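You operate a simulated robot arm through the tools that you are given. There is no shell and no other tool. Be economical: measure what you need, move in short steps, check, and stop when the job is done.

You are at the controls of a simulated two-armed robot. One attempt, no reset.

JOB
Barrel lids two and three sit on the wrong barrels: change them over and lock both.
Fine: rest barrel lid three on the board between them meanwhile.

Only the result counts: the job must be done as asked and must still hold three seconds after the hand-in. Knocking over, shifting, dropping, spilling or breaking anything else fails it. A push-on lid holds only when it is set on centred and level and pressed home; a screw cap is set on level and turned clockwise until tight.

ROBOT AND FRAMES
Two 7-joint arms with fingered hands on one trunk, on a base that drives. Base frame: it is fixed to the floor where the robot stands at the start and does not move with it; the origin is under the middle of the robot, x ahead of it, y to its left, z up. Units: cm, rad, N and s.
The left shoulder is at the start at [2, 20.8, 119.8], the right one opposite. Places, roughly: barrel lid two [100, 75, 100]; barrel one [60, -90, 40]; barrel three [110, 70, 40]; barrel two [80, -10, 40]; board between barrels two and three [90, 30, 80]; ring lever of barrel three [90, 80, 90]; ring lever of barrel two [70, 0, 90]. Payload 5 kg a hand.
The tool frame of a hand sits at the grasp point between the pads (the TCP): z along the fingers, y along the line on which they close. The tips reach 4.8 cm beyond it. Largest opening 16 cm; the body of the gripper starts 5.6 cm behind the TCP. The gripper is a hand of 4 fingers: y runs from the thumb to the fingers, the wrist lies at [-2.6, -14.2, -25.2] in the tool frame, and closing takes about 1.5 s.
Orientation is told as [roll, pitch, yaw] about the base's x, y, z axes, in that order, counted from this pose: with the fingers straight down and the wrist toward the robot, the tool's x, y and z point along [0, 1, 0], [1, 0, 0] and [0, 0, -1] of the base frame.

CONTROLS
- The arms move only by the tool arm_command. It takes "left_plan", "right_plan" or both (then of equal length, played together; a hand with none holds still); each is one flat list of numbers, 7 for each row, row after row: the shift along the base's x, y, z in cm, then the turn, a rotation vector about the base's x, y, z in degrees, then the finger opening in cm, from 0 to 16. In form: [dx, dy, dz, rx, ry, rz, grip, dx, dy, dz, rx, ry, rz, grip, ...]. A call has 1 to 10 rows; each row is the pose to reach, as a shift and turn from the pose commanded when the call began. Rows are played at 5 a second. More than 5 cm and 0.15 rad between two rows, or a gripper value outside its range, and nothing of the call is played. A pose out of reach is approached as far as the arm can. The call stops where the force on the tool passes 40 N (or 10 N more than at its start, if that is more) or the arm is blocked; 0.2 s more then pass. Each finger travels about 10.8 cm/s and halts on what it meets, pressing with about 25 N; the grip force reading is that of the motor and also rises with nothing between the fingers. The clock runs only during rows and for 0.2 s after the last one: add rows that repeat a pose to give the fingers time. The reply holds the time, the measured pose of the TCP, the force on the tool along the base axes, the opening and the grip force, in the units named above and with some noise, with the torque about the TCP (base axes, N m) and any sound that the robot's microphone picked up.
- Cameras (640 x 400 px; columns grow to the right, rows downward): "scene" is now at [10.23, -1.56, 140.58]; the picture's right is [-0.15, -0.99, 0.00], its down [-0.40, 0.06, -0.91] and it looks along [0.90, -0.14, -0.41] (base axes); focal length 214 px, centre (320, 200). "left" rides on the left gripper at [-8.7, -13.3, -18.9] in its tool frame; the picture's right is [-0.83, -0.26, 0.49], its down [0.51, -0.71, 0.49] and it looks along [0.22, 0.66, 0.72] (tool axes); focal length 238 px, centre (320, 200). "right" rides on the right gripper at [8.7, -13.3, -18.9] in its tool frame; the picture's right is [-0.83, 0.26, -0.49], its down [-0.51, -0.71, 0.49] and it looks along [-0.22, 0.66, 0.72] (tool axes); focal length 238 px, centre (320, 200). There is no depth. A picture from a camera that has moved, and an enlarged one, comes with that camera's place and axes in the base frame and with its lens.
- snapshot(camera): a new picture of that camera. No time passes.
- move_column(by): slides the trunk up (or, below 0, down) by that many cm; the arms and the scene camera ride with it, the base frame stays. It gives what a move gives, with no picture.
- roll_base(legs): drives the robot by 1 to 6 legs, each [ahead, left, turn to the left] in cm, cm and rad, along the robot's own axes; the way and the turn of a leg run together, so that a leg with both is an arc; at most 150 cm and 3.142 rad a leg. The arms and the cameras ride along, it lands a little off, and it stops where it bumps. It gives what a move gives.
- set_grasp(shape, hand): the hand has 4 fingers and takes this shape, open, in about a second: jaw (thumb against the fingers, like two jaws); tri (thumb and two fingers); tip (a fingertip pinch); poke (one finger out to press); point (the index stretched); flat (the hand flat); cup (the hand cupped); fist (a fist). The gripper value then closes the fingers along that shape, each until it touches; the sizes above hold for jaw. It gives what a move gives, with no picture.
- aim_head(pan, tilt): turns the head with the scene camera to pan (to the left, within 1.501 rad either way) and tilt (down, from -0.506 to 1.204), counted from straight ahead of the robot. It gives what a move gives.
- close_up(camera, box): a new picture of the part [left, top, right, bottom] of that camera's present view, enlarged. No time passes.
- close_job(): hands the job in; it is judged then, once.

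Work in short steps. Places have to be worked out from the pictures, the camera data and where the tool is seen: move nearer, look again, correct. Check each grasp and each placing, and mend what went wrong. You have 120 turns and 88 pictures in all, those below and enlarged ones among them. Open the grippers and draw the arms clear of the work before you hand the job in, unless the task says otherwise; then end with one line.

The tools are called after "Request:" as name(argument=value, ...) on one line, values as JSON. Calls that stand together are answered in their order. arm_command: Moves the arms, as the interface text tells. Its arguments: {"type":"object","properties":{"left_plan":{"type":"array","items":{"type":"number"}},"right_plan":{"type":"array","items":{"type":"number"}}},"required":[]} The other tools are called the same way: move_column (by) slides the trunk up or down; set_grasp (shape, hand) gives the hand a shape; roll_base (legs) drives the base; aim_head (pan, tilt) turns the head that bears the scene camera; snapshot (camera) takes a picture; close_up (camera, box) takes an enlarged picture of a part of a camera's view; close_job () hands the job in.

At the start:

```text
clock: 0.0
left_position: [61.12, 56.51, 123.64]
left_ee_rot: [0.001, -0.003, 0.001]
left_force: [0.2, -0.7, 0.6]
left_ft_torque: [0.0, -0.01, -0.01]
left_finger_gap: 15.97
left_gripper_force: 0.1
left_shape: jaw
right_position: [59.48, -7.82, 127.47]
right_ee_rot: [0.0, -0.001, 0.0]
right_force: [0.1, 0.5, 0.4]
right_ft_torque: [-0.04, 0.01, -0.03]
right_finger_gap: 15.95
right_gripper_force: 0.1
right_shape: jaw
trunk travel left (down, up): [-20.0, 49.0]
robot x, y, heading: [-0.01, 0.25, 0.002]
head pan, tilt: [-0.154, 0.419]
```

scene: 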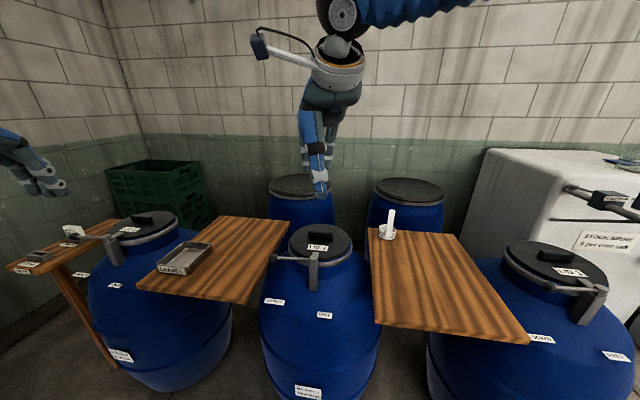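
right: 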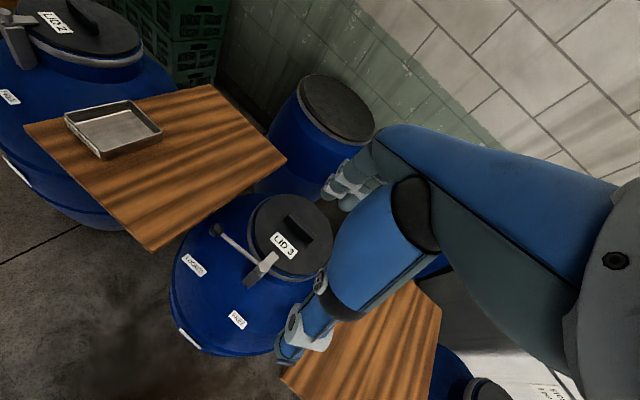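
left: 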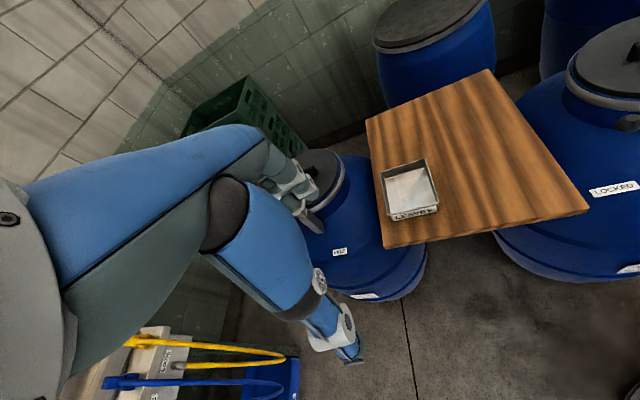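

The scene shows three front barrels with ring levers; lid 3 is on the middle barrel and lid 2 on the left one. I enlarge both to read the labels and lever state.

Request:
close_up(camera="scene", box=[250, 200, 410, 300])

Request:
close_up(camera="scene", box=[0, 190, 240, 340])

Request:
close_up(camera="right", box=[170, 180, 330, 360])

```text
4.00 times, centred on (330, 250) of scene
camera zoom: at [10.23, -1.56, 140.58], right [-0.15, -0.99, 0.0], down [-0.4, 0.06, -0.91], along [0.9, -0.14, -0.41], focal length 858 px, centre (280, 0)
```

zoom: 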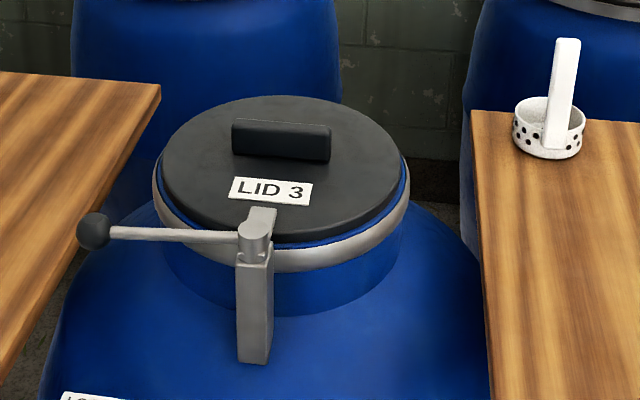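

```text
2.67 times, centred on (120, 265) of scene
camera zoom: at [10.23, -1.56, 140.58], right [-0.15, -0.99, 0.0], down [-0.4, 0.06, -0.91], along [0.9, -0.14, -0.41], focal length 572 px, centre (853, 27)
```

zoom: 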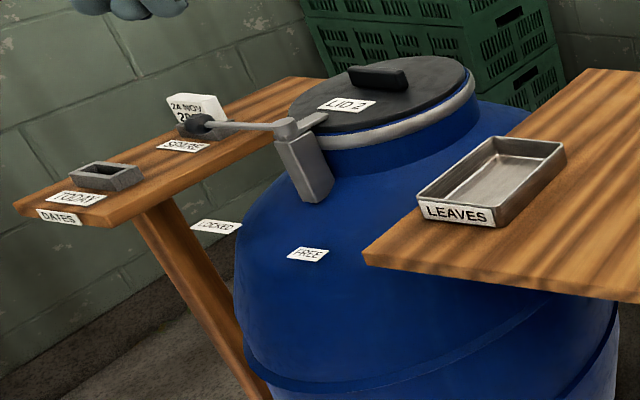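

```text
2.22 times, centred on (250, 270) of right
camera zoom: at [46.2, 0.9, 146.29], right [0.26, -0.83, 0.49], down [-0.71, -0.51, -0.49], along [0.66, -0.22, -0.72], focal length 530 px, centre (476, 44)
```

zoom: 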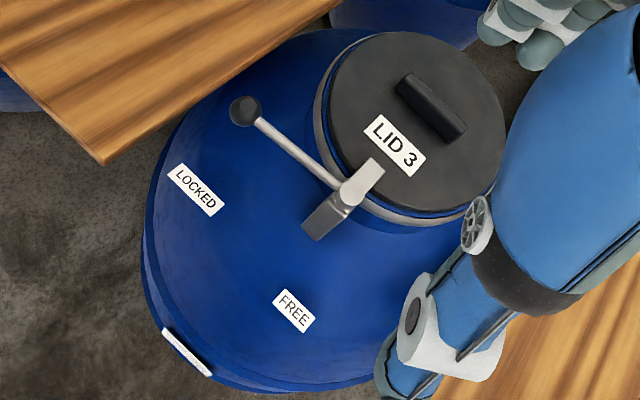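

Triangulating gives lid 3 at about (82,-12.5,89.5), its lever knob at (71,5,92), its pivot near (68,-8), and lid 2 at about (106,66). I drive to about (20,35), where the right hand can work barrel 2 and the board, and the left hand barrel 3.

Request:
roll_base(legs=[[20, 35, 0]])

Request:
snapshot(camera="scene")

Request:
snapshot(camera="left")

Request:
snapshot(camera="right")

```text
clock: 2.5
left_position: [81.31, 92.42, 123.57]
left_ee_rot: [-0.001, 0.0, 0.003]
left_force: [-0.2, 0.0, 0.5]
left_ft_torque: [-0.06, 0.03, 0.0]
left_finger_gap: 15.96
left_gripper_force: 0.0
left_shape: jaw
right_position: [80.15, 28.04, 127.31]
right_ee_rot: [0.0, 0.001, 0.004]
right_force: [-0.5, 0.5, 0.0]
right_ft_torque: [-0.05, 0.01, -0.03]
right_finger_gap: 15.96
right_gripper_force: 0.1
right_shape: jaw
trunk travel left (down, up): [-20.0, 49.0]
robot x, y, heading: [20.81, 35.67, 0.008]
head pan, tilt: [-0.154, 0.419]
```

```text
81 pictures are left
camera scene: at [30.86, 34.2, 140.58], right [-0.15, -0.99, 0.0], down [-0.4, 0.06, -0.91], along [0.9, -0.14, -0.41], focal length 214 px, centre (320, 200)
```

scene: 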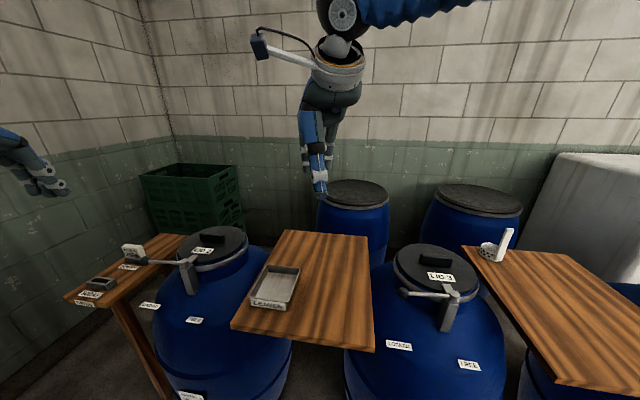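

```text
80 pictures are left
camera left: at [68.27, 83.62, 142.48], right [-0.26, -0.84, -0.49], down [-0.71, 0.5, -0.49], along [0.65, 0.22, -0.72], focal length 238 px, centre (320, 200)
```

left: 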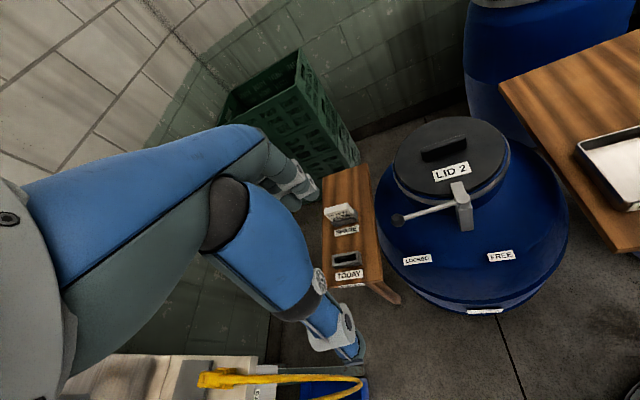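

```text
79 pictures are left
camera right: at [66.82, 36.79, 146.28], right [0.26, -0.83, 0.49], down [-0.71, -0.51, -0.49], along [0.66, -0.22, -0.72], focal length 238 px, centre (320, 200)
```

right: 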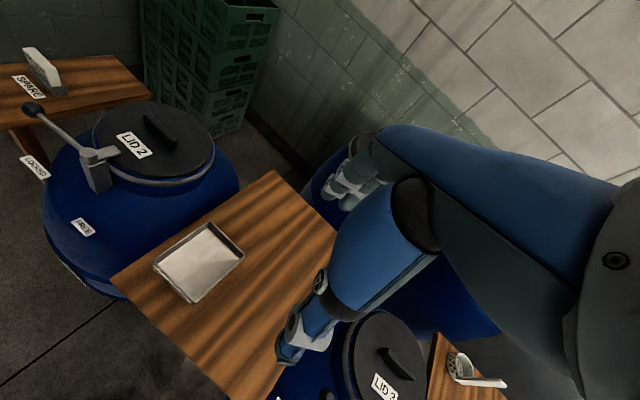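

The base landed at (20.8,35.7). I enlarge both barrels from here for triangulation against the first view.

Request:
close_up(camera="scene", box=[360, 230, 520, 330])

Request:
close_up(camera="scene", box=[100, 215, 260, 315])

Request:
close_up(camera="left", box=[370, 100, 530, 200])

```text
4.00 times, centred on (440, 280) of scene
camera zoom: at [30.86, 34.2, 140.58], right [-0.15, -0.99, 0.0], down [-0.4, 0.06, -0.91], along [0.9, -0.14, -0.41], focal length 858 px, centre (-160, -120)
```

zoom: 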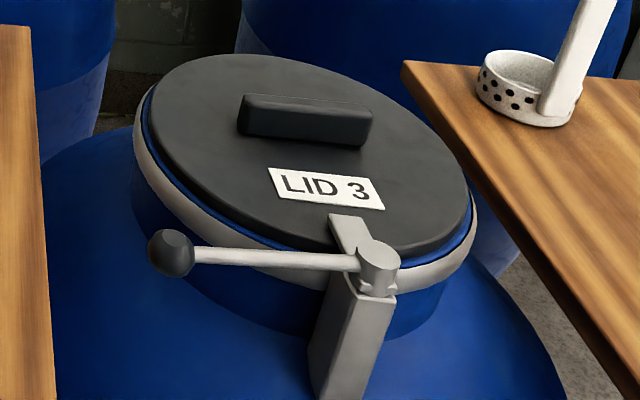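

```text
4.00 times, centred on (180, 265) of scene
camera zoom: at [30.86, 34.2, 140.58], right [-0.15, -0.99, 0.0], down [-0.4, 0.06, -0.91], along [0.9, -0.14, -0.41], focal length 858 px, centre (880, -60)
```

zoom: 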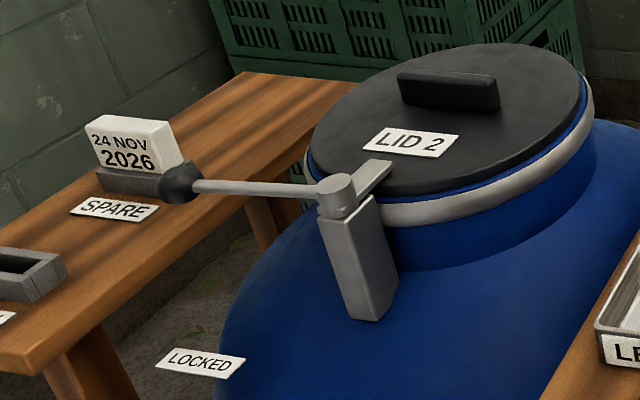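

```text
4.00 times, centred on (450, 150) of left
camera zoom: at [68.27, 83.62, 142.48], right [-0.26, -0.84, -0.49], down [-0.71, 0.5, -0.49], along [0.65, 0.22, -0.72], focal length 953 px, centre (-200, 400)
```

zoom: 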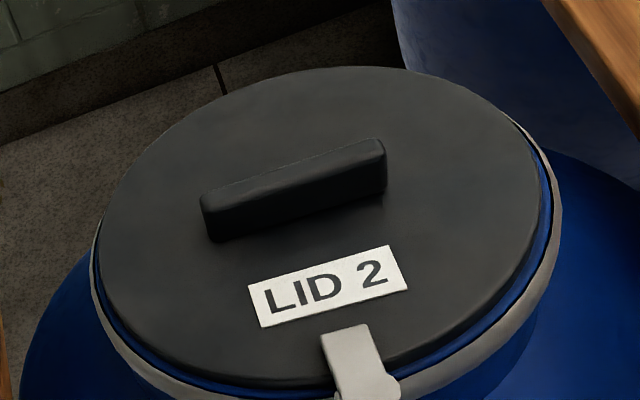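

Both barrels are located: barrel 2 knob (70.8,5.3,92.8), pivot (68.4,-8.5), handle (82.3,-12.8), axis yawed about -17°. Barrel 3 knob is at (96.2,83.7), pivot (92.7,70.1), handle (107,65.5). I shape the right hand to poke for pushing the lever and look at its fingertip.

Request:
set_grasp(hand="right", shape="poke")

Request:
snapshot(camera="right")

Request:
close_up(camera="scene", box=[240, 80, 400, 210])

```text
clock: 3.5
left_position: [81.46, 92.43, 123.75]
left_ee_rot: [0.0, 0.0, 0.004]
left_force: [-0.1, -0.4, -0.1]
left_ft_torque: [-0.04, 0.0, -0.02]
left_finger_gap: 15.96
left_gripper_force: 0.1
left_shape: jaw
right_position: [80.03, 28.11, 127.37]
right_ee_rot: [0.0, 0.0, 0.004]
right_force: [0.2, 0.0, 0.1]
right_ft_torque: [0.0, 0.02, 0.03]
right_finger_gap: 0.0
right_gripper_force: 0.0
right_shape: poke
trunk travel left (down, up): [-20.0, 49.0]
robot x, y, heading: [20.39, 35.97, 0.001]
head pan, tilt: [-0.154, 0.419]
```

```text
75 pictures are left
camera right: at [66.78, 36.72, 146.3], right [0.26, -0.83, 0.49], down [-0.71, -0.51, -0.49], along [0.66, -0.22, -0.72], focal length 238 px, centre (320, 200)
```

right: 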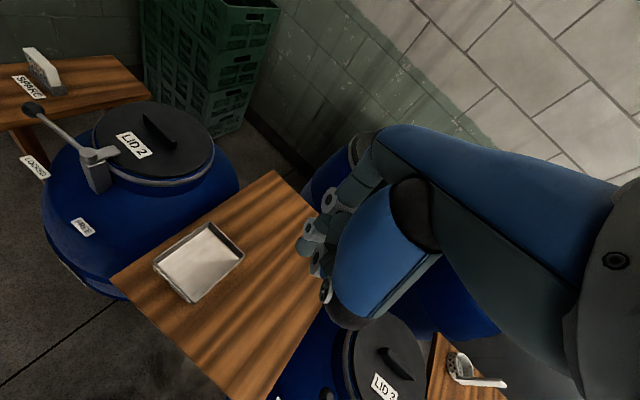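

```text
3.08 times, centred on (320, 145) of scene
camera zoom: at [30.83, 34.14, 140.58], right [-0.15, -0.99, 0.0], down [-0.4, 0.06, -0.91], along [0.9, -0.14, -0.41], focal length 660 px, centre (320, 369)
```

zoom: 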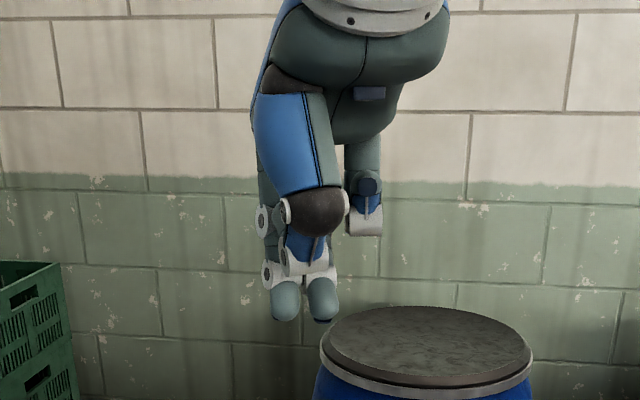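

The poke shape shows two blunt fingers and is hard to judge. I try "point" and look at it from the scene camera.

Request:
set_grasp(hand="right", shape="point")

Request:
close_up(camera="scene", box=[240, 80, 400, 210])

Request:
close_up(camera="right", box=[260, 150, 420, 350])

```text
clock: 4.3
left_position: [81.48, 92.41, 123.49]
left_ee_rot: [0.0, -0.001, 0.003]
left_force: [1.1, -0.9, -0.1]
left_ft_torque: [0.0, 0.01, -0.04]
left_finger_gap: 15.95
left_gripper_force: 0.0
left_shape: jaw
right_position: [80.1, 28.12, 127.38]
right_ee_rot: [-0.001, 0.0, 0.003]
right_force: [1.2, 0.5, 0.9]
right_ft_torque: [0.01, -0.01, 0.02]
right_finger_gap: 0.01
right_gripper_force: 0.0
right_shape: point
trunk travel left (down, up): [-20.0, 49.0]
robot x, y, heading: [20.58, 35.62, 0.007]
head pan, tilt: [-0.154, 0.419]
```

```text
3.08 times, centred on (320, 145) of scene
camera zoom: at [30.82, 34.14, 140.58], right [-0.15, -0.99, 0.0], down [-0.4, 0.06, -0.91], along [0.9, -0.14, -0.41], focal length 660 px, centre (320, 369)
```

zoom: 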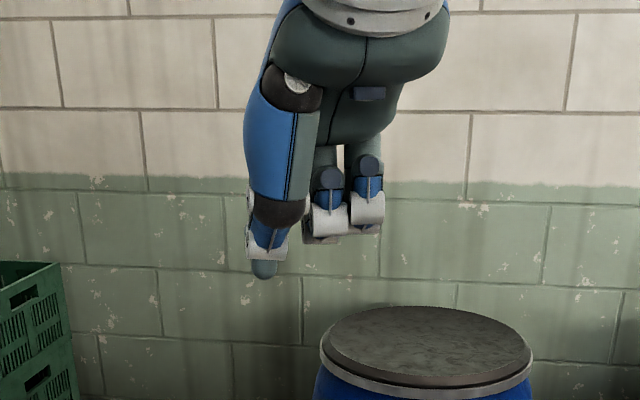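

```text
2.00 times, centred on (340, 250) of right
camera zoom: at [66.78, 36.73, 146.29], right [0.26, -0.83, 0.49], down [-0.71, -0.51, -0.49], along [0.66, -0.22, -0.72], focal length 477 px, centre (280, 100)
```

zoom: 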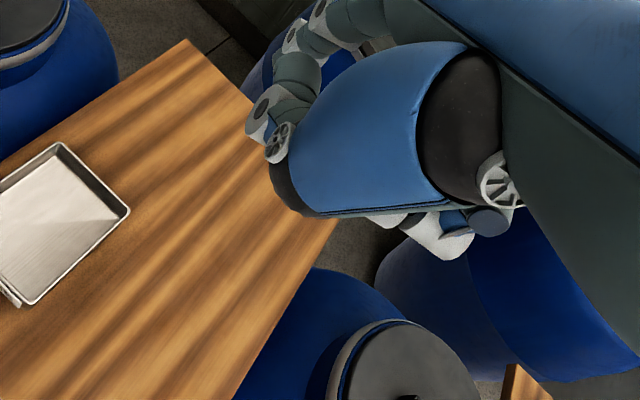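

Back to jaw: I'll grip the knob and follow its arc while yawing with it. I set jaw and move the right hand to above knob 2.

Request:
set_grasp(hand="right", shape="jaw")

Request:
arm_command(right_plan=[-1.5, -3.8, -2.5, 0, 0, -2, 8, -3, -7.6, -5, 0, 0, -4, 8, -4.5, -11.4, -7.5, 0, 0, -6, 8, -6, -15.2, -10, 0, 0, -8, 8, -7.5, -19, -14, 0, 0, -10, 8, -9.3, -22.9, -17, 0, 0, -12, 8, -9.3, -22.9, -21, 0, 0, -12, 8, -9.3, -22.9, -24, 0, 0, -12, 8])

Request:
snapshot(camera="right")

Request:
close_up(camera="scene", box=[360, 200, 520, 300])

```text
clock: 5.2
left_position: [81.44, 92.39, 123.66]
left_ee_rot: [0.0, 0.001, 0.004]
left_force: [0.3, -0.3, 0.3]
left_ft_torque: [0.0, 0.01, 0.01]
left_finger_gap: 15.95
left_gripper_force: 0.1
left_shape: jaw
right_position: [79.97, 28.07, 127.47]
right_ee_rot: [0.0, -0.002, 0.005]
right_force: [-0.5, 0.1, -0.3]
right_ft_torque: [-0.02, -0.01, -0.01]
right_finger_gap: 15.94
right_gripper_force: 0.1
right_shape: jaw
trunk travel left (down, up): [-20.0, 49.0]
robot x, y, heading: [20.81, 35.87, 0.004]
head pan, tilt: [-0.154, 0.419]
```

```text
refused: row 5 steps farther than a row can; nothing moved
```

```text
71 pictures are left
camera right: at [66.77, 36.72, 146.3], right [0.26, -0.83, 0.49], down [-0.71, -0.51, -0.49], along [0.66, -0.22, -0.72], focal length 238 px, centre (320, 200)
```

right: 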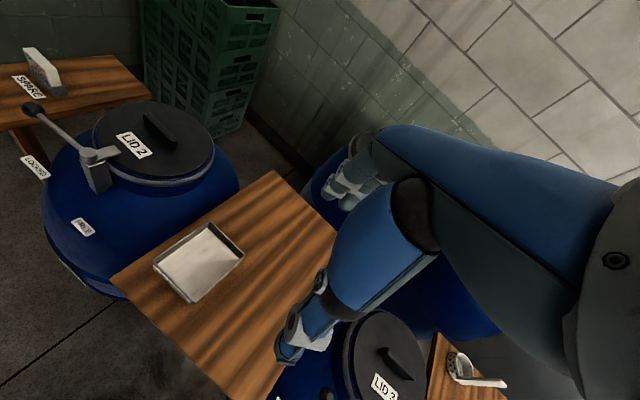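

```text
4.00 times, centred on (440, 250) of scene
camera zoom: at [30.81, 34.14, 140.58], right [-0.15, -0.99, 0.0], down [-0.4, 0.06, -0.91], along [0.9, -0.14, -0.41], focal length 858 px, centre (-160, 0)
```

zoom: 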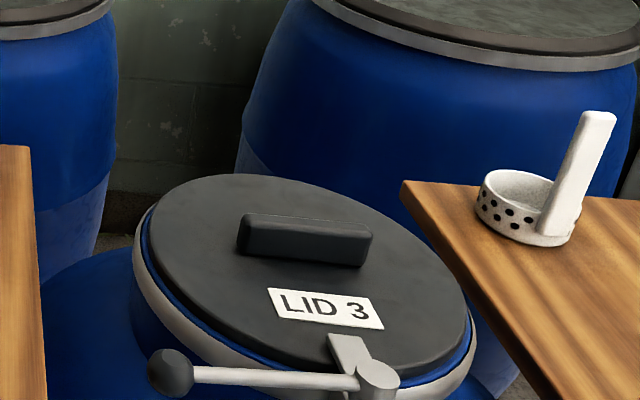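

One step was over 5 cm and refused; I resend with smaller steps.

Request:
arm_command(right_plan=[-1.5, -3.8, -2, 0, 0, -2, 8, -3, -7.6, -4, 0, 0, -4, 8, -4.5, -11.4, -6, 0, 0, -6, 8, -6, -15.2, -8, 0, 0, -8, 8, -7.5, -19, -10, 0, 0, -10, 8, -9.3, -22.8, -12, 0, 0, -12, 8, -9.3, -22.8, -16, 0, 0, -12, 8, -9.3, -22.8, -20, 0, 0, -12, 8, -9.3, -22.8, -23, 0, 0, -12, 8])

Request:
snapshot(camera="scene")

Request:
snapshot(camera="right")

```text
clock: 7.2
left_position: [81.64, 92.4, 123.54]
left_ee_rot: [-0.001, 0.001, 0.003]
left_force: [-0.4, -0.1, -0.7]
left_ft_torque: [-0.07, 0.07, 0.02]
left_finger_gap: 15.95
left_gripper_force: 0.0
left_shape: jaw
right_position: [70.8, 5.26, 104.29]
right_ee_rot: [0.002, -0.002, -0.208]
right_force: [0.9, 0.2, -0.4]
right_ft_torque: [-0.05, 0.05, -0.02]
right_finger_gap: 8.03
right_gripper_force: 0.0
right_shape: jaw
trunk travel left (down, up): [-20.0, 49.0]
robot x, y, heading: [20.65, 35.42, 0.005]
head pan, tilt: [-0.154, 0.419]
```

```text
69 pictures are left
camera scene: at [30.88, 34.19, 140.58], right [-0.15, -0.99, 0.0], down [-0.4, 0.06, -0.91], along [0.9, -0.14, -0.41], focal length 214 px, centre (320, 200)
```

scene: 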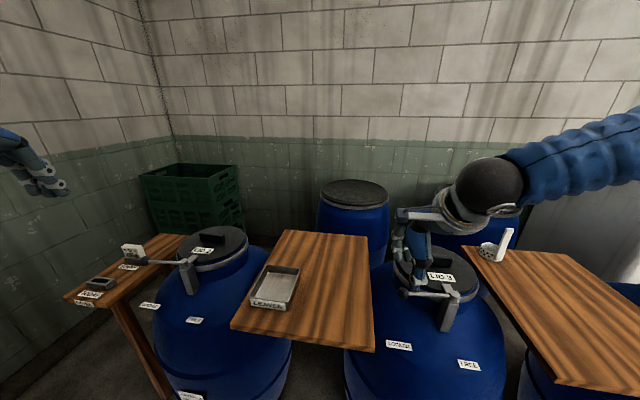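

```text
68 pictures are left
camera right: at [59.65, 16.42, 123.2], right [0.08, -0.87, 0.49], down [-0.8, -0.35, -0.49], along [0.6, -0.35, -0.72], focal length 238 px, centre (320, 200)
```

right: 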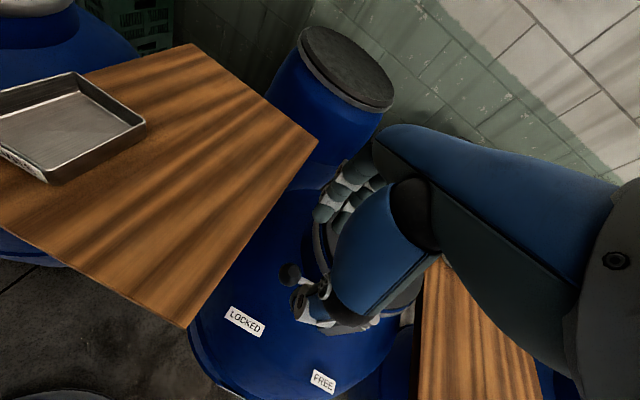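

The hand camera puts the knob at (70.8,5.5), right under the TCP. I descend 11.5 cm and close on it.

Request:
arm_command(right_plan=[0, 0, -4, 0, 0, 0, 8, 0, 0, -8, 0, 0, 0, 8, 0, 0, -11.5, 0, 0, 0, 8, 0, 0, -11.5, 0, 0, 0, 5, 0, 0, -11.5, 0, 0, 0, 2, 0, 0, -11.5, 0, 0, 0, 2, 0, 0, -11.5, 0, 0, 0, 2])

Request:
close_up(camera="scene", box=[360, 200, 520, 300])

Request:
close_up(camera="right", box=[220, 180, 420, 380])

```text
clock: 8.8
left_position: [81.37, 92.41, 123.54]
left_ee_rot: [0.001, 0.001, 0.002]
left_force: [-0.2, 0.6, 0.3]
left_ft_torque: [-0.04, 0.01, -0.03]
left_finger_gap: 15.95
left_gripper_force: 0.1
left_shape: jaw
right_position: [70.83, 5.16, 93.39]
right_ee_rot: [0.001, -0.001, -0.205]
right_force: [0.2, -0.5, -0.5]
right_ft_torque: [0.01, -0.02, -0.02]
right_finger_gap: 2.03
right_gripper_force: 0.1
right_shape: jaw
trunk travel left (down, up): [-20.0, 49.0]
robot x, y, heading: [20.8, 35.5, 0.006]
head pan, tilt: [-0.154, 0.419]
```

```text
4.00 times, centred on (440, 250) of scene
camera zoom: at [30.83, 34.13, 140.58], right [-0.15, -0.99, 0.0], down [-0.4, 0.06, -0.91], along [0.9, -0.14, -0.41], focal length 858 px, centre (-160, 0)
```

zoom: 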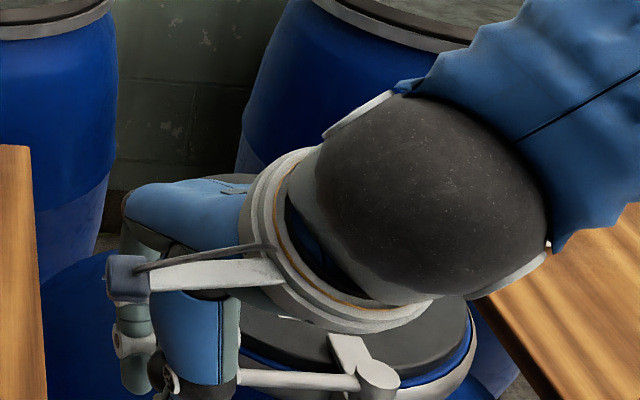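

```text
2.00 times, centred on (320, 280) of right
camera zoom: at [59.62, 16.47, 112.19], right [0.08, -0.87, 0.49], down [-0.8, -0.35, -0.49], along [0.6, -0.35, -0.72], focal length 477 px, centre (320, 40)
```

zoom: 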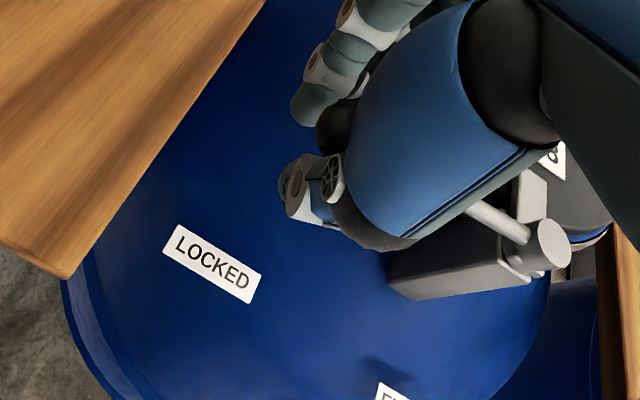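

The gap reached 2.0 with no grip force. I close further and see where it stops.

Request:
arm_command(right_plan=[0, 0, 0, 0, 0, 0, 0, 0, 0, 0, 0, 0, 0, 0, 0, 0, 0, 0, 0, 0, 0])

Request:
close_up(camera="right", box=[280, 180, 400, 300])

```text
clock: 9.7
left_position: [81.51, 92.37, 123.64]
left_ee_rot: [0.0, 0.0, 0.005]
left_force: [0.3, 0.1, 0.3]
left_ft_torque: [0.01, 0.02, 0.0]
left_finger_gap: 15.96
left_gripper_force: 0.1
left_shape: jaw
right_position: [70.83, 5.21, 93.33]
right_ee_rot: [0.0, 0.004, -0.205]
right_force: [-5.3, 3.3, -11.4]
right_ft_torque: [-0.04, -0.09, -0.03]
right_finger_gap: 0.49
right_gripper_force: 24.5
right_shape: jaw
trunk travel left (down, up): [-20.0, 49.0]
robot x, y, heading: [21.15, 35.77, 0.004]
head pan, tilt: [-0.154, 0.419]
```

```text
3.33 times, centred on (340, 240) of right
camera zoom: at [59.55, 16.46, 112.13], right [0.08, -0.87, 0.49], down [-0.8, -0.35, -0.49], along [0.6, -0.35, -0.72], focal length 794 px, centre (253, 67)
```

zoom: 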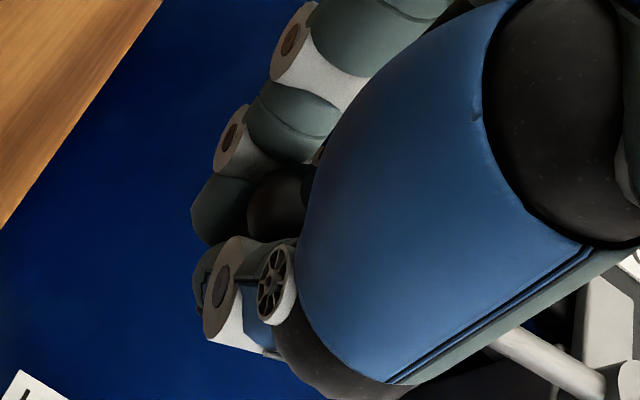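

The knob is caged in the hand. I swing it 40° along the arc about the pivot toward FREE, yawing with it.

Request:
arm_command(right_plan=[-1.94, 0.2, 0, 0, 0, 8, 0, -3.88, 0.13, 0, 0, 0, 16, 0, -5.8, -0.21, 0, 0, 0, 24, 0, -7.65, -0.82, 0, 0, 0, 32, 0, -9.4, -1.67, 0, 0, 0, 40, 0])

Request:
close_up(camera="scene", box=[340, 200, 540, 325])

```text
clock: 10.8
left_position: [81.35, 92.39, 123.64]
left_ee_rot: [-0.002, -0.001, 0.003]
left_force: [-0.9, 1.0, -0.6]
left_ft_torque: [-0.12, -0.06, 0.03]
left_finger_gap: 15.95
left_gripper_force: 0.0
left_shape: jaw
right_position: [64.21, 1.86, 92.69]
right_ee_rot: [-0.003, 0.0, 0.494]
right_force: [0.8, 0.0, 0.9]
right_ft_torque: [-0.11, -0.02, -0.07]
right_finger_gap: 0.43
right_gripper_force: 24.6
right_shape: jaw
right hand out of reach, approached as far as the arm can: row 1, 2, 3, 4, 5
trunk travel left (down, up): [-20.0, 49.0]
robot x, y, heading: [20.67, 35.47, 0.006]
head pan, tilt: [-0.154, 0.419]
```

```text
3.20 times, centred on (440, 262) of scene
camera zoom: at [30.75, 34.18, 140.59], right [-0.15, -0.99, 0.0], down [-0.4, 0.06, -0.91], along [0.9, -0.14, -0.41], focal length 686 px, centre (-64, 0)
```

zoom: 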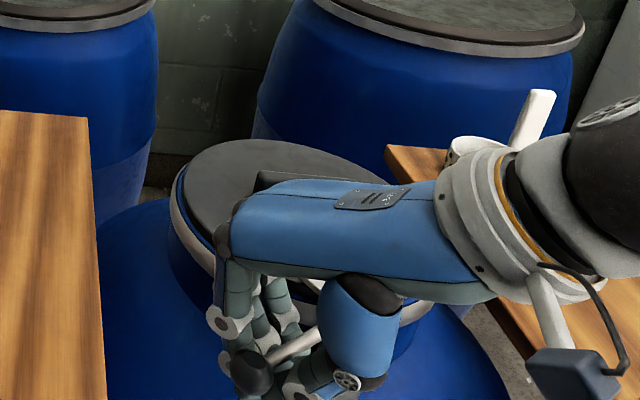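

The arm ran into its inner reach limit (about 52 cm), with the lever about 30° round. I release, lift, and back the base off before continuing.

Request:
arm_command(right_plan=[0, 0, 0, 0, 0, 0, 6, 0, 0, 0, 0, 0, 0, 8, 0, 0, 0, 0, 0, 0, 8, 2, 0, 4, 0, 0, 0, 8, 3, 0, 8, 0, 0, 0, 8, 3, 0, 13, 0, 0, 0, 8, 3, 0, 18, 0, 0, 0, 8])

Request:
roll_base(legs=[[-14, -10, 0]])

Request:
snapshot(camera="right")

Request:
snapshot(camera="scene")

```text
clock: 12.4
left_position: [81.42, 92.28, 123.72]
left_ee_rot: [-0.001, -0.001, 0.002]
left_force: [0.9, -0.3, 0.1]
left_ft_torque: [0.03, 0.02, 0.0]
left_finger_gap: 15.96
left_gripper_force: 0.1
left_shape: jaw
right_position: [66.15, 1.98, 96.61]
right_ee_rot: [0.001, 0.0, 0.491]
right_force: [-1.0, 0.0, 0.7]
right_ft_torque: [0.07, -0.01, 0.02]
right_finger_gap: 7.97
right_gripper_force: 0.0
right_shape: jaw
right hand out of reach, approached as far as the arm can: row 5, 6, 7
trunk travel left (down, up): [-20.0, 49.0]
robot x, y, heading: [20.59, 35.45, 0.01]
head pan, tilt: [-0.154, 0.419]
```

```text
clock: 13.9
left_position: [67.92, 83.31, 123.62]
left_ee_rot: [0.001, -0.002, 0.01]
left_force: [-0.5, -0.3, 1.3]
left_ft_torque: [0.12, -0.07, 0.02]
left_finger_gap: 15.97
left_gripper_force: 0.0
left_shape: jaw
right_position: [53.36, -6.39, 97.25]
right_ee_rot: [-0.002, -0.013, 0.511]
right_force: [1.8, 10.4, 13.5]
right_ft_torque: [0.68, -0.96, 0.72]
right_finger_gap: 8.41
right_gripper_force: 0.1
right_shape: jaw
trunk travel left (down, up): [-20.0, 49.0]
robot x, y, heading: [7.34, 26.45, 0.011]
head pan, tilt: [-0.154, 0.419]
stopped in leg 1: the force on the tool passed its limit at 44 N (the readings are from after the stop); the commanded pose is now the measured one
```

```text
63 pictures are left
camera right: at [37.33, -5.43, 115.99], right [0.63, -0.6, 0.49], down [-0.37, -0.79, -0.5], along [0.69, 0.13, -0.71], focal length 238 px, centre (320, 200)
```

right: 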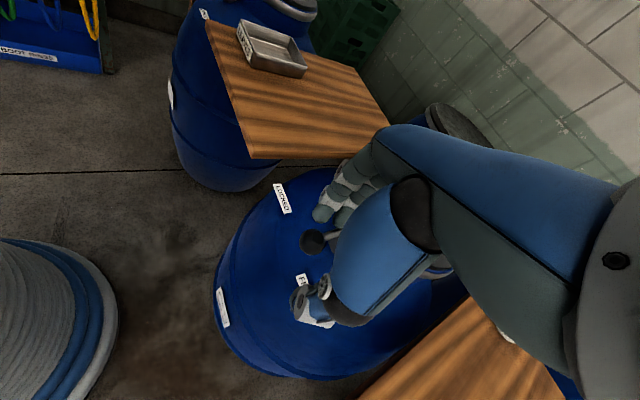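

```text
62 pictures are left
camera scene: at [17.6, 24.96, 140.6], right [-0.15, -0.99, 0.0], down [-0.4, 0.06, -0.91], along [0.9, -0.13, -0.4], focal length 214 px, centre (320, 200)
```

scene: 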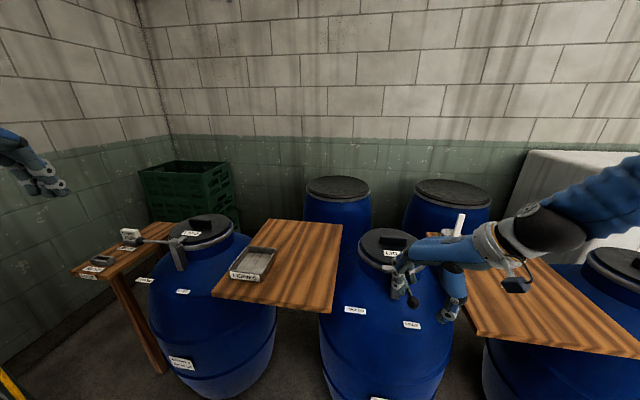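

The lift was cut short by reach, so the base drag swung the lever further toward FREE; I should not have chained those calls. I look closely at what the lever and lid did.

Request:
close_up(camera="scene", box=[340, 210, 500, 335])

Request:
close_up(camera="right", box=[240, 150, 480, 350])

```text
3.20 times, centred on (420, 272) of scene
camera zoom: at [17.6, 24.96, 140.6], right [-0.15, -0.99, 0.0], down [-0.4, 0.06, -0.91], along [0.9, -0.13, -0.4], focal length 686 px, centre (0, -32)
```

zoom: 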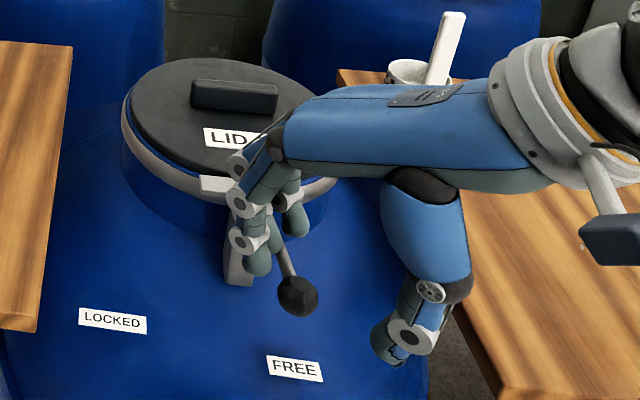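

```text
2.00 times, centred on (360, 250) of right
camera zoom: at [37.33, -5.43, 115.99], right [0.63, -0.6, 0.49], down [-0.37, -0.79, -0.5], along [0.69, 0.13, -0.71], focal length 477 px, centre (240, 100)
```

zoom: 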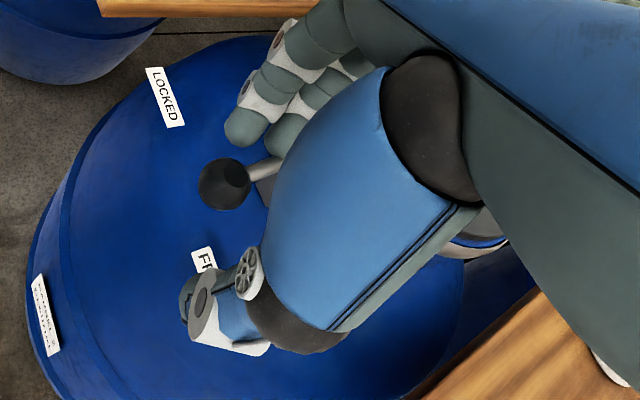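

The lever now points at FREE (knob about (54.5,-5)) and the toe has swung clear of the lid; barrel 2 looks unmoved. I lift the hand straight up off it.

Request:
arm_command(right_plan=[0, 1, 0, 0, 0, 0, 10, 0, 1, 2, 0, 0, 0, 10, 0, 1, 6, 0, 0, 0, 10, 0, 1, 10, 0, 0, 0, 10, 0, 1, 14, 0, 0, 0, 10])

```text
clock: 15.1
left_position: [68.1, 83.34, 123.63]
left_ee_rot: [0.0, 0.001, 0.007]
left_force: [0.3, -0.2, 0.3]
left_ft_torque: [-0.01, -0.02, 0.0]
left_finger_gap: 15.98
left_gripper_force: 0.1
left_shape: jaw
right_position: [54.13, -6.0, 98.26]
right_ee_rot: [-0.015, -0.026, 0.493]
right_force: [-0.6, 0.0, 0.0]
right_ft_torque: [-0.01, -0.01, 0.01]
right_finger_gap: 9.96
right_gripper_force: 0.0
right_shape: jaw
right hand out of reach, approached as far as the arm can: row 2, 3, 4, 5
trunk travel left (down, up): [-20.0, 49.0]
robot x, y, heading: [7.86, 26.53, 0.001]
head pan, tilt: [-0.154, 0.419]
```

Straight up is out of reach for the arm this close in, so I raise the trunk, which lifts the hand off the lever.

Request:
move_column(by=16)

Request:
snapshot(camera="scene")

```text
clock: 17.0
left_position: [68.27, 83.25, 139.53]
left_ee_rot: [-0.002, 0.0, 0.007]
left_force: [-0.6, -1.0, 0.6]
left_ft_torque: [0.0, 0.05, 0.02]
left_finger_gap: 15.99
left_gripper_force: 0.1
left_shape: jaw
right_position: [54.15, -5.94, 114.29]
right_ee_rot: [-0.014, -0.024, 0.493]
right_force: [0.2, 0.7, -0.3]
right_ft_torque: [0.01, -0.01, 0.01]
right_finger_gap: 9.97
right_gripper_force: 0.1
right_shape: jaw
trunk travel left (down, up): [-36.0, 33.0]
robot x, y, heading: [7.32, 26.72, 0.004]
head pan, tilt: [-0.154, 0.419]
```

```text
59 pictures are left
camera scene: at [17.82, 24.98, 156.56], right [-0.15, -0.99, 0.0], down [-0.4, 0.06, -0.91], along [0.9, -0.13, -0.41], focal length 214 px, centre (320, 200)
```

scene: 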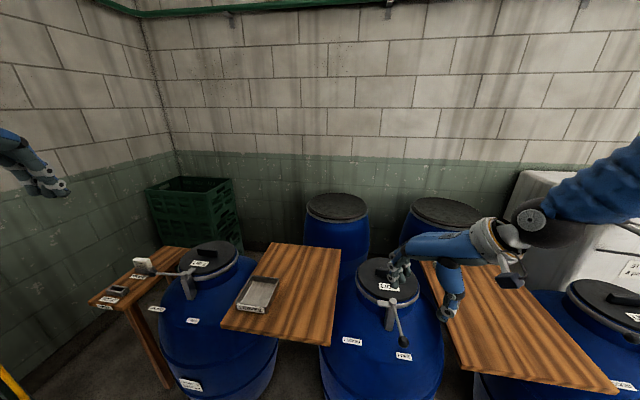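

Hand is clear. I zoom in on barrel 2 to verify lever and toe positions from this higher viewpoint.

Request:
close_up(camera="scene", box=[340, 240, 460, 360])

```text
3.33 times, centred on (400, 300) of scene
camera zoom: at [17.82, 24.98, 156.56], right [-0.15, -0.99, 0.0], down [-0.4, 0.06, -0.91], along [0.9, -0.13, -0.41], focal length 715 px, centre (53, -133)
```

zoom: 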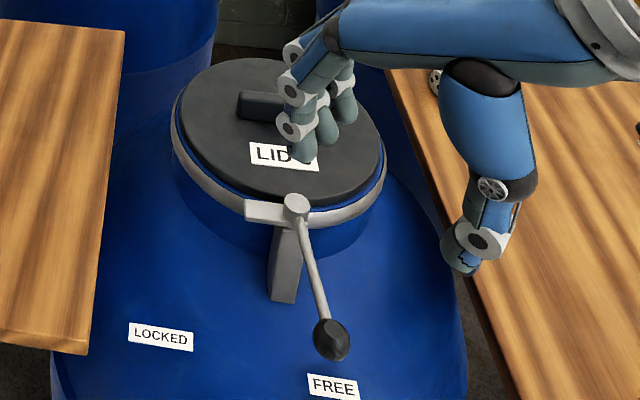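

The lever is fully at FREE and the toe is off the lid. I drive a bit forward-left so that both lid 3 and the board spot are within right-hand reach.

Request:
roll_base(legs=[[7.5, 6.5, 0]])

```text
clock: 18.1
left_position: [75.68, 89.78, 139.34]
left_ee_rot: [-0.001, 0.002, 0.007]
left_force: [-0.3, 0.1, -0.5]
left_ft_torque: [-0.09, 0.05, -0.05]
left_finger_gap: 15.96
left_gripper_force: 0.1
left_shape: jaw
right_position: [61.51, 0.46, 114.25]
right_ee_rot: [-0.014, -0.026, 0.495]
right_force: [0.6, 0.2, -0.7]
right_ft_torque: [-0.09, 0.0, 0.0]
right_finger_gap: 9.97
right_gripper_force: 0.0
right_shape: jaw
trunk travel left (down, up): [-36.0, 33.0]
robot x, y, heading: [15.27, 32.55, 0.008]
head pan, tilt: [-0.154, 0.419]
```

I move over lid 3's handle, turning to yaw about -17°.

Request:
arm_command(right_plan=[3.4, -2.2, 0, 0, 0, -7.5, 10, 6.8, -4.4, 0, 0, 0, -15, 10, 10.2, -6.6, -1, 0, 0, -22.5, 10, 13.6, -8.8, -2, 0, 0, -30, 10, 17, -11, -4, 0, 0, -37.5, 10, 20.5, -13.3, -6, 0, 0, -45, 10, 20.5, -13.3, -6, 0, 0, -45, 8])

Request:
snapshot(camera="right")

```text
clock: 19.7
left_position: [75.34, 89.85, 139.62]
left_ee_rot: [0.0, 0.001, 0.007]
left_force: [-1.8, 0.5, 0.2]
left_ft_torque: [-0.02, -0.11, 0.04]
left_finger_gap: 15.98
left_gripper_force: 0.0
left_shape: jaw
right_position: [81.59, -12.91, 108.37]
right_ee_rot: [-0.016, -0.027, -0.293]
right_force: [-0.4, -0.9, -0.3]
right_ft_torque: [-0.01, -0.05, -0.01]
right_finger_gap: 8.06
right_gripper_force: 0.0
right_shape: jaw
trunk travel left (down, up): [-36.0, 33.0]
robot x, y, heading: [14.72, 33.07, 0.006]
head pan, tilt: [-0.154, 0.419]
```

```text
57 pictures are left
camera right: at [70.97, -0.37, 126.79], right [0.0, -0.86, 0.51], down [-0.81, -0.29, -0.5], along [0.58, -0.41, -0.7], focal length 238 px, centre (320, 200)
```

right: 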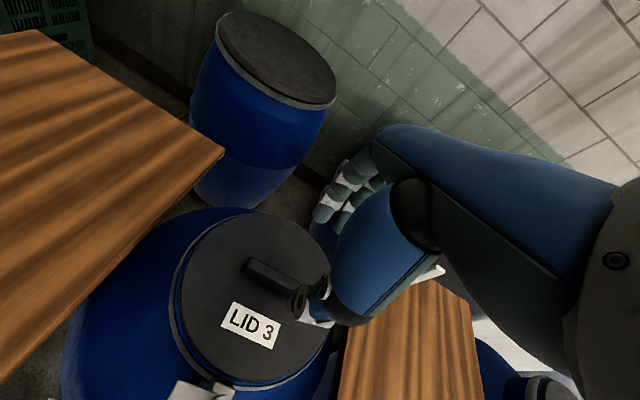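

Alignment is good (handle centre about (82.2,-12.8), yaw about -16°). Fingertips reach 4.8 cm past the TCP, so I correct the tilt and descend to TCP z about 96, tips straddling the handle.

Request:
arm_command(right_plan=[0.6, 0.1, -3, 0.9, 1.5, 0, 8, 0.6, 0.1, -7, 0.9, 1.5, 0, 8, 0.6, 0.1, -10, 0.9, 1.5, 0, 8, 0.6, 0.1, -12, 0.9, 1.5, 0, 8, 0.6, 0.1, -12, 0.9, 1.5, 0, 8])

Request:
close_up(camera="right", box=[200, 160, 440, 360])

Request:
close_up(camera="scene", box=[350, 220, 510, 345])

```text
clock: 20.9
left_position: [75.47, 89.69, 139.49]
left_ee_rot: [-0.002, 0.001, 0.007]
left_force: [0.7, 0.7, -1.0]
left_ft_torque: [-0.01, 0.02, 0.01]
left_finger_gap: 15.94
left_gripper_force: 0.0
left_shape: jaw
right_position: [82.23, -12.77, 96.2]
right_ee_rot: [-0.009, 0.001, -0.292]
right_force: [0.4, -1.2, 4.3]
right_ft_torque: [-0.04, -0.22, -0.04]
right_finger_gap: 8.03
right_gripper_force: 0.2
right_shape: jaw
trunk travel left (down, up): [-36.0, 33.0]
robot x, y, heading: [14.83, 32.87, 0.004]
head pan, tilt: [-0.154, 0.419]
```

```text
2.00 times, centred on (320, 260) of right
camera zoom: at [72.25, -0.54, 115.08], right [0.01, -0.87, 0.49], down [-0.83, -0.28, -0.49], along [0.56, -0.4, -0.72], focal length 477 px, centre (320, 80)
```

zoom: 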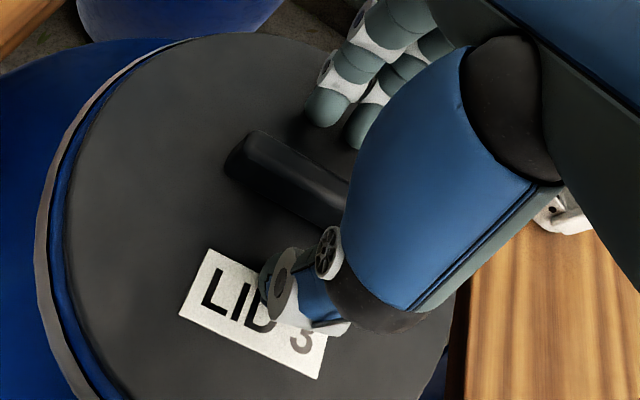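

```text
3.20 times, centred on (430, 282) of scene
camera zoom: at [25.07, 31.3, 156.59], right [-0.15, -0.99, 0.0], down [-0.4, 0.06, -0.91], along [0.9, -0.13, -0.41], focal length 686 px, centre (-32, -64)
```

zoom: 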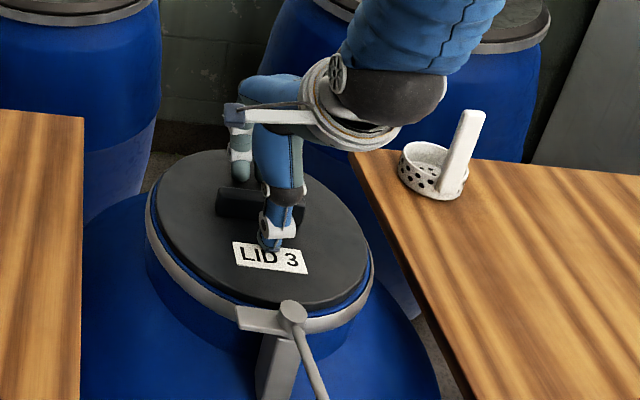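

The fingers straddle the handle with light contact on the lid. I raise 0.3 cm and close.

Request:
arm_command(right_plan=[0, 0, 0.3, 0, 0, 0, 5, 0, 0, 0.3, 0, 0, 0, 1, 0, 0, 0.3, 0, 0, 0, 0, 0, 0, 0.3, 0, 0, 0, 0, 0, 0, 0.3, 0, 0, 0, 0, 0, 0, 0.3, 0, 0, 0, 0])

Request:
close_up(camera="right", box=[200, 160, 440, 360])

```text
clock: 22.3
left_position: [75.35, 89.76, 139.54]
left_ee_rot: [0.0, 0.001, 0.008]
left_force: [0.3, -0.2, 0.2]
left_ft_torque: [-0.01, -0.03, 0.01]
left_finger_gap: 16.0
left_gripper_force: 0.0
left_shape: jaw
right_position: [82.36, -12.85, 96.47]
right_ee_rot: [-0.008, 0.004, -0.292]
right_force: [-3.0, 0.9, 0.0]
right_ft_torque: [0.04, 0.13, 0.07]
right_finger_gap: 1.11
right_gripper_force: 25.0
right_shape: jaw
trunk travel left (down, up): [-36.0, 33.0]
robot x, y, heading: [14.85, 32.67, 0.009]
head pan, tilt: [-0.154, 0.419]
```

```text
2.00 times, centred on (320, 260) of right
camera zoom: at [72.26, -0.59, 115.33], right [0.01, -0.87, 0.49], down [-0.83, -0.28, -0.48], along [0.56, -0.4, -0.72], focal length 477 px, centre (320, 80)
```

zoom: 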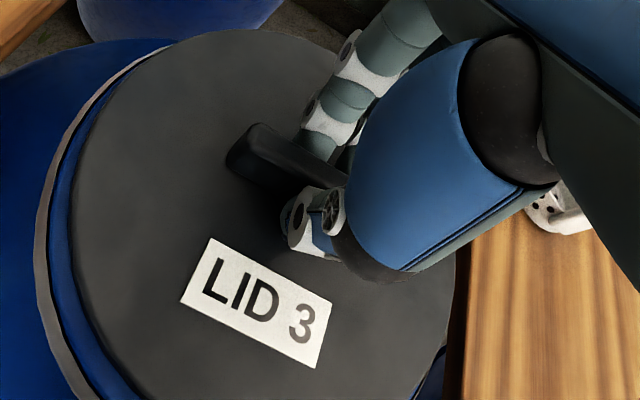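

Firm grip (25 N). I lift slowly and watch the load.

Request:
arm_command(right_plan=[0, 0, 0.5, 0, 0, 0, 0, 0, 0, 1.5, 0, 0, 0, 0, 0, 0, 3, 0, 0, 0, 0, 0, 0, 5, 0, 0, 0, 0, 0, 0, 8, 0, 0, 0, 0])

Request:
close_up(camera="scene", box=[350, 220, 510, 345])

```text
clock: 23.5
left_position: [75.42, 89.81, 139.55]
left_ee_rot: [-0.002, -0.001, 0.007]
left_force: [-0.9, -0.4, -0.7]
left_ft_torque: [-0.06, -0.1, -0.03]
left_finger_gap: 15.97
left_gripper_force: 0.1
left_shape: jaw
right_position: [82.4, -12.75, 104.46]
right_ee_rot: [-0.009, 0.005, -0.291]
right_force: [-2.5, 0.7, -5.1]
right_ft_torque: [-0.04, -0.18, -0.02]
right_finger_gap: 1.09
right_gripper_force: 25.2
right_shape: jaw
trunk travel left (down, up): [-36.0, 33.0]
robot x, y, heading: [14.79, 32.77, 0.01]
head pan, tilt: [-0.154, 0.419]
```

```text
3.20 times, centred on (430, 282) of scene
camera zoom: at [24.98, 31.33, 156.59], right [-0.15, -0.99, 0.0], down [-0.4, 0.06, -0.91], along [0.9, -0.13, -0.41], focal length 686 px, centre (-32, -64)
```

zoom: 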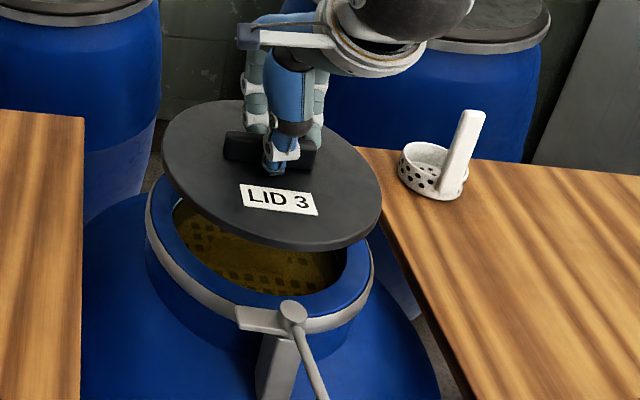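

The lid is off, level, about 0.5 kg. I carry it over the board to a clear spot at about (101,16), right of the tray.

Request:
arm_command(right_plan=[2.6, 4.1, 0, 0, 0, 0, 0, 5.3, 8.2, 0, 0, 0, 0, 0, 8, 12.3, 0, 0, 0, 0, 0, 10.6, 16.4, 0, 0, 0, 0, 0, 13.3, 20.5, 0, 0, 0, 0, 0, 16, 24.6, 0, 0, 0, 0, 0, 18.6, 28.7, 0, 0, 0, 0, 0, 18.6, 28.7, -4, 0, 0, 0, 0, 18.6, 28.7, -8, 0, 0, 0, 0, 18.6, 28.7, -12, 0, 0, 0, 0])

Request:
close_up(camera="scene", box=[200, 200, 440, 350])

Request:
snapshot(camera="right")

```text
clock: 25.7
left_position: [75.8, 89.69, 139.51]
left_ee_rot: [0.0, 0.006, 0.006]
left_force: [1.3, 0.6, -0.1]
left_ft_torque: [0.04, 0.07, -0.03]
left_finger_gap: 15.98
left_gripper_force: 0.1
left_shape: jaw
right_position: [101.16, 15.75, 92.39]
right_ee_rot: [-0.009, 0.001, -0.292]
right_force: [0.9, -1.6, -2.6]
right_ft_torque: [0.02, 0.17, 0.03]
right_finger_gap: 1.12
right_gripper_force: 25.0
right_shape: jaw
trunk travel left (down, up): [-36.0, 33.0]
robot x, y, heading: [14.52, 33.13, 0.003]
head pan, tilt: [-0.154, 0.419]
```

```text
2.67 times, centred on (320, 275) of scene
camera zoom: at [25.26, 31.24, 156.56], right [-0.15, -0.99, 0.0], down [-0.4, 0.06, -0.91], along [0.9, -0.13, -0.41], focal length 572 px, centre (320, 0)
```

zoom: 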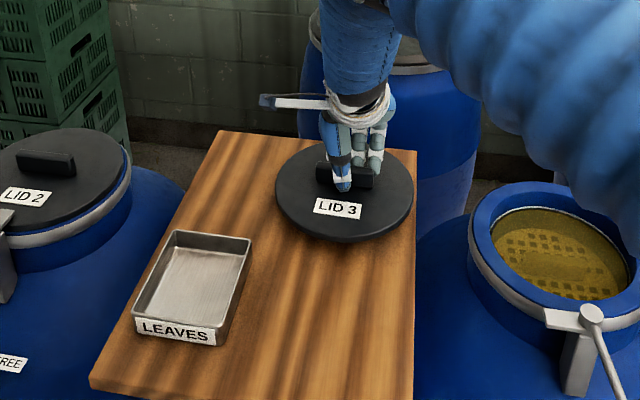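

```text
51 pictures are left
camera right: at [91.1, 28.14, 111.37], right [0.01, -0.87, 0.49], down [-0.83, -0.28, -0.48], along [0.56, -0.4, -0.72], focal length 238 px, centre (320, 200)
```

right: 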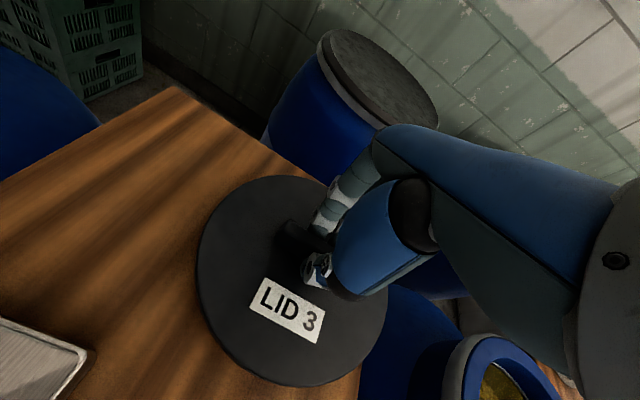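

The spot is clear. I lower in small steps and watch for contact.

Request:
arm_command(right_plan=[0, 0.5, -2, 0, 0, 0, 0, 0, 0.5, -3.5, 0, 0, 0, 0, 0, 0.5, -4.5, 0, 0, 0, 0, 0, 0.5, -5.5, 0, 0, 0, 0, 0, 0.5, -6, 0, 0, 0, 0])

Request:
close_up(camera="scene", box=[290, 230, 410, 310])

```text
clock: 26.3
left_position: [75.45, 89.55, 139.61]
left_ee_rot: [-0.001, 0.001, 0.007]
left_force: [1.4, -0.6, -0.4]
left_ft_torque: [0.03, 0.07, 0.02]
left_finger_gap: 15.97
left_gripper_force: 0.1
left_shape: jaw
right_position: [101.89, 16.2, 90.58]
right_ee_rot: [-0.003, -0.015, -0.29]
right_force: [-6.5, 1.3, 13.7]
right_ft_torque: [0.01, 0.34, 0.02]
right_finger_gap: 1.16
right_gripper_force: 25.2
right_shape: jaw
trunk travel left (down, up): [-36.0, 33.0]
robot x, y, heading: [15.09, 32.81, 0.008]
head pan, tilt: [-0.154, 0.419]
stopped in row 2 (right hand): the force on the tool passed its limit at 51 N (the readings are from after the stop); the commanded pose is now the measured one
```

```text
5.00 times, centred on (350, 270) of scene
camera zoom: at [24.97, 31.26, 156.6], right [-0.15, -0.99, 0.0], down [-0.4, 0.06, -0.91], along [0.9, -0.13, -0.41], focal length 1072 px, centre (170, -150)
```

zoom: 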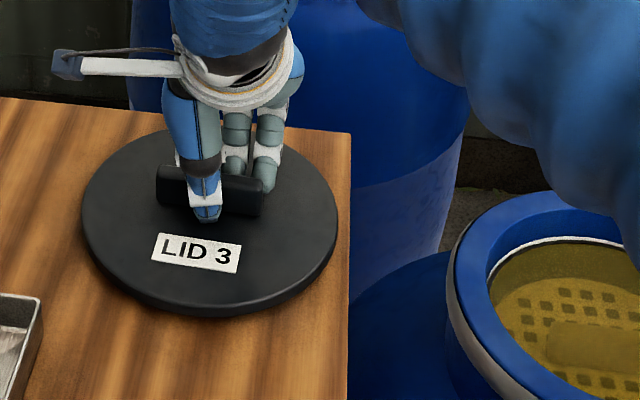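

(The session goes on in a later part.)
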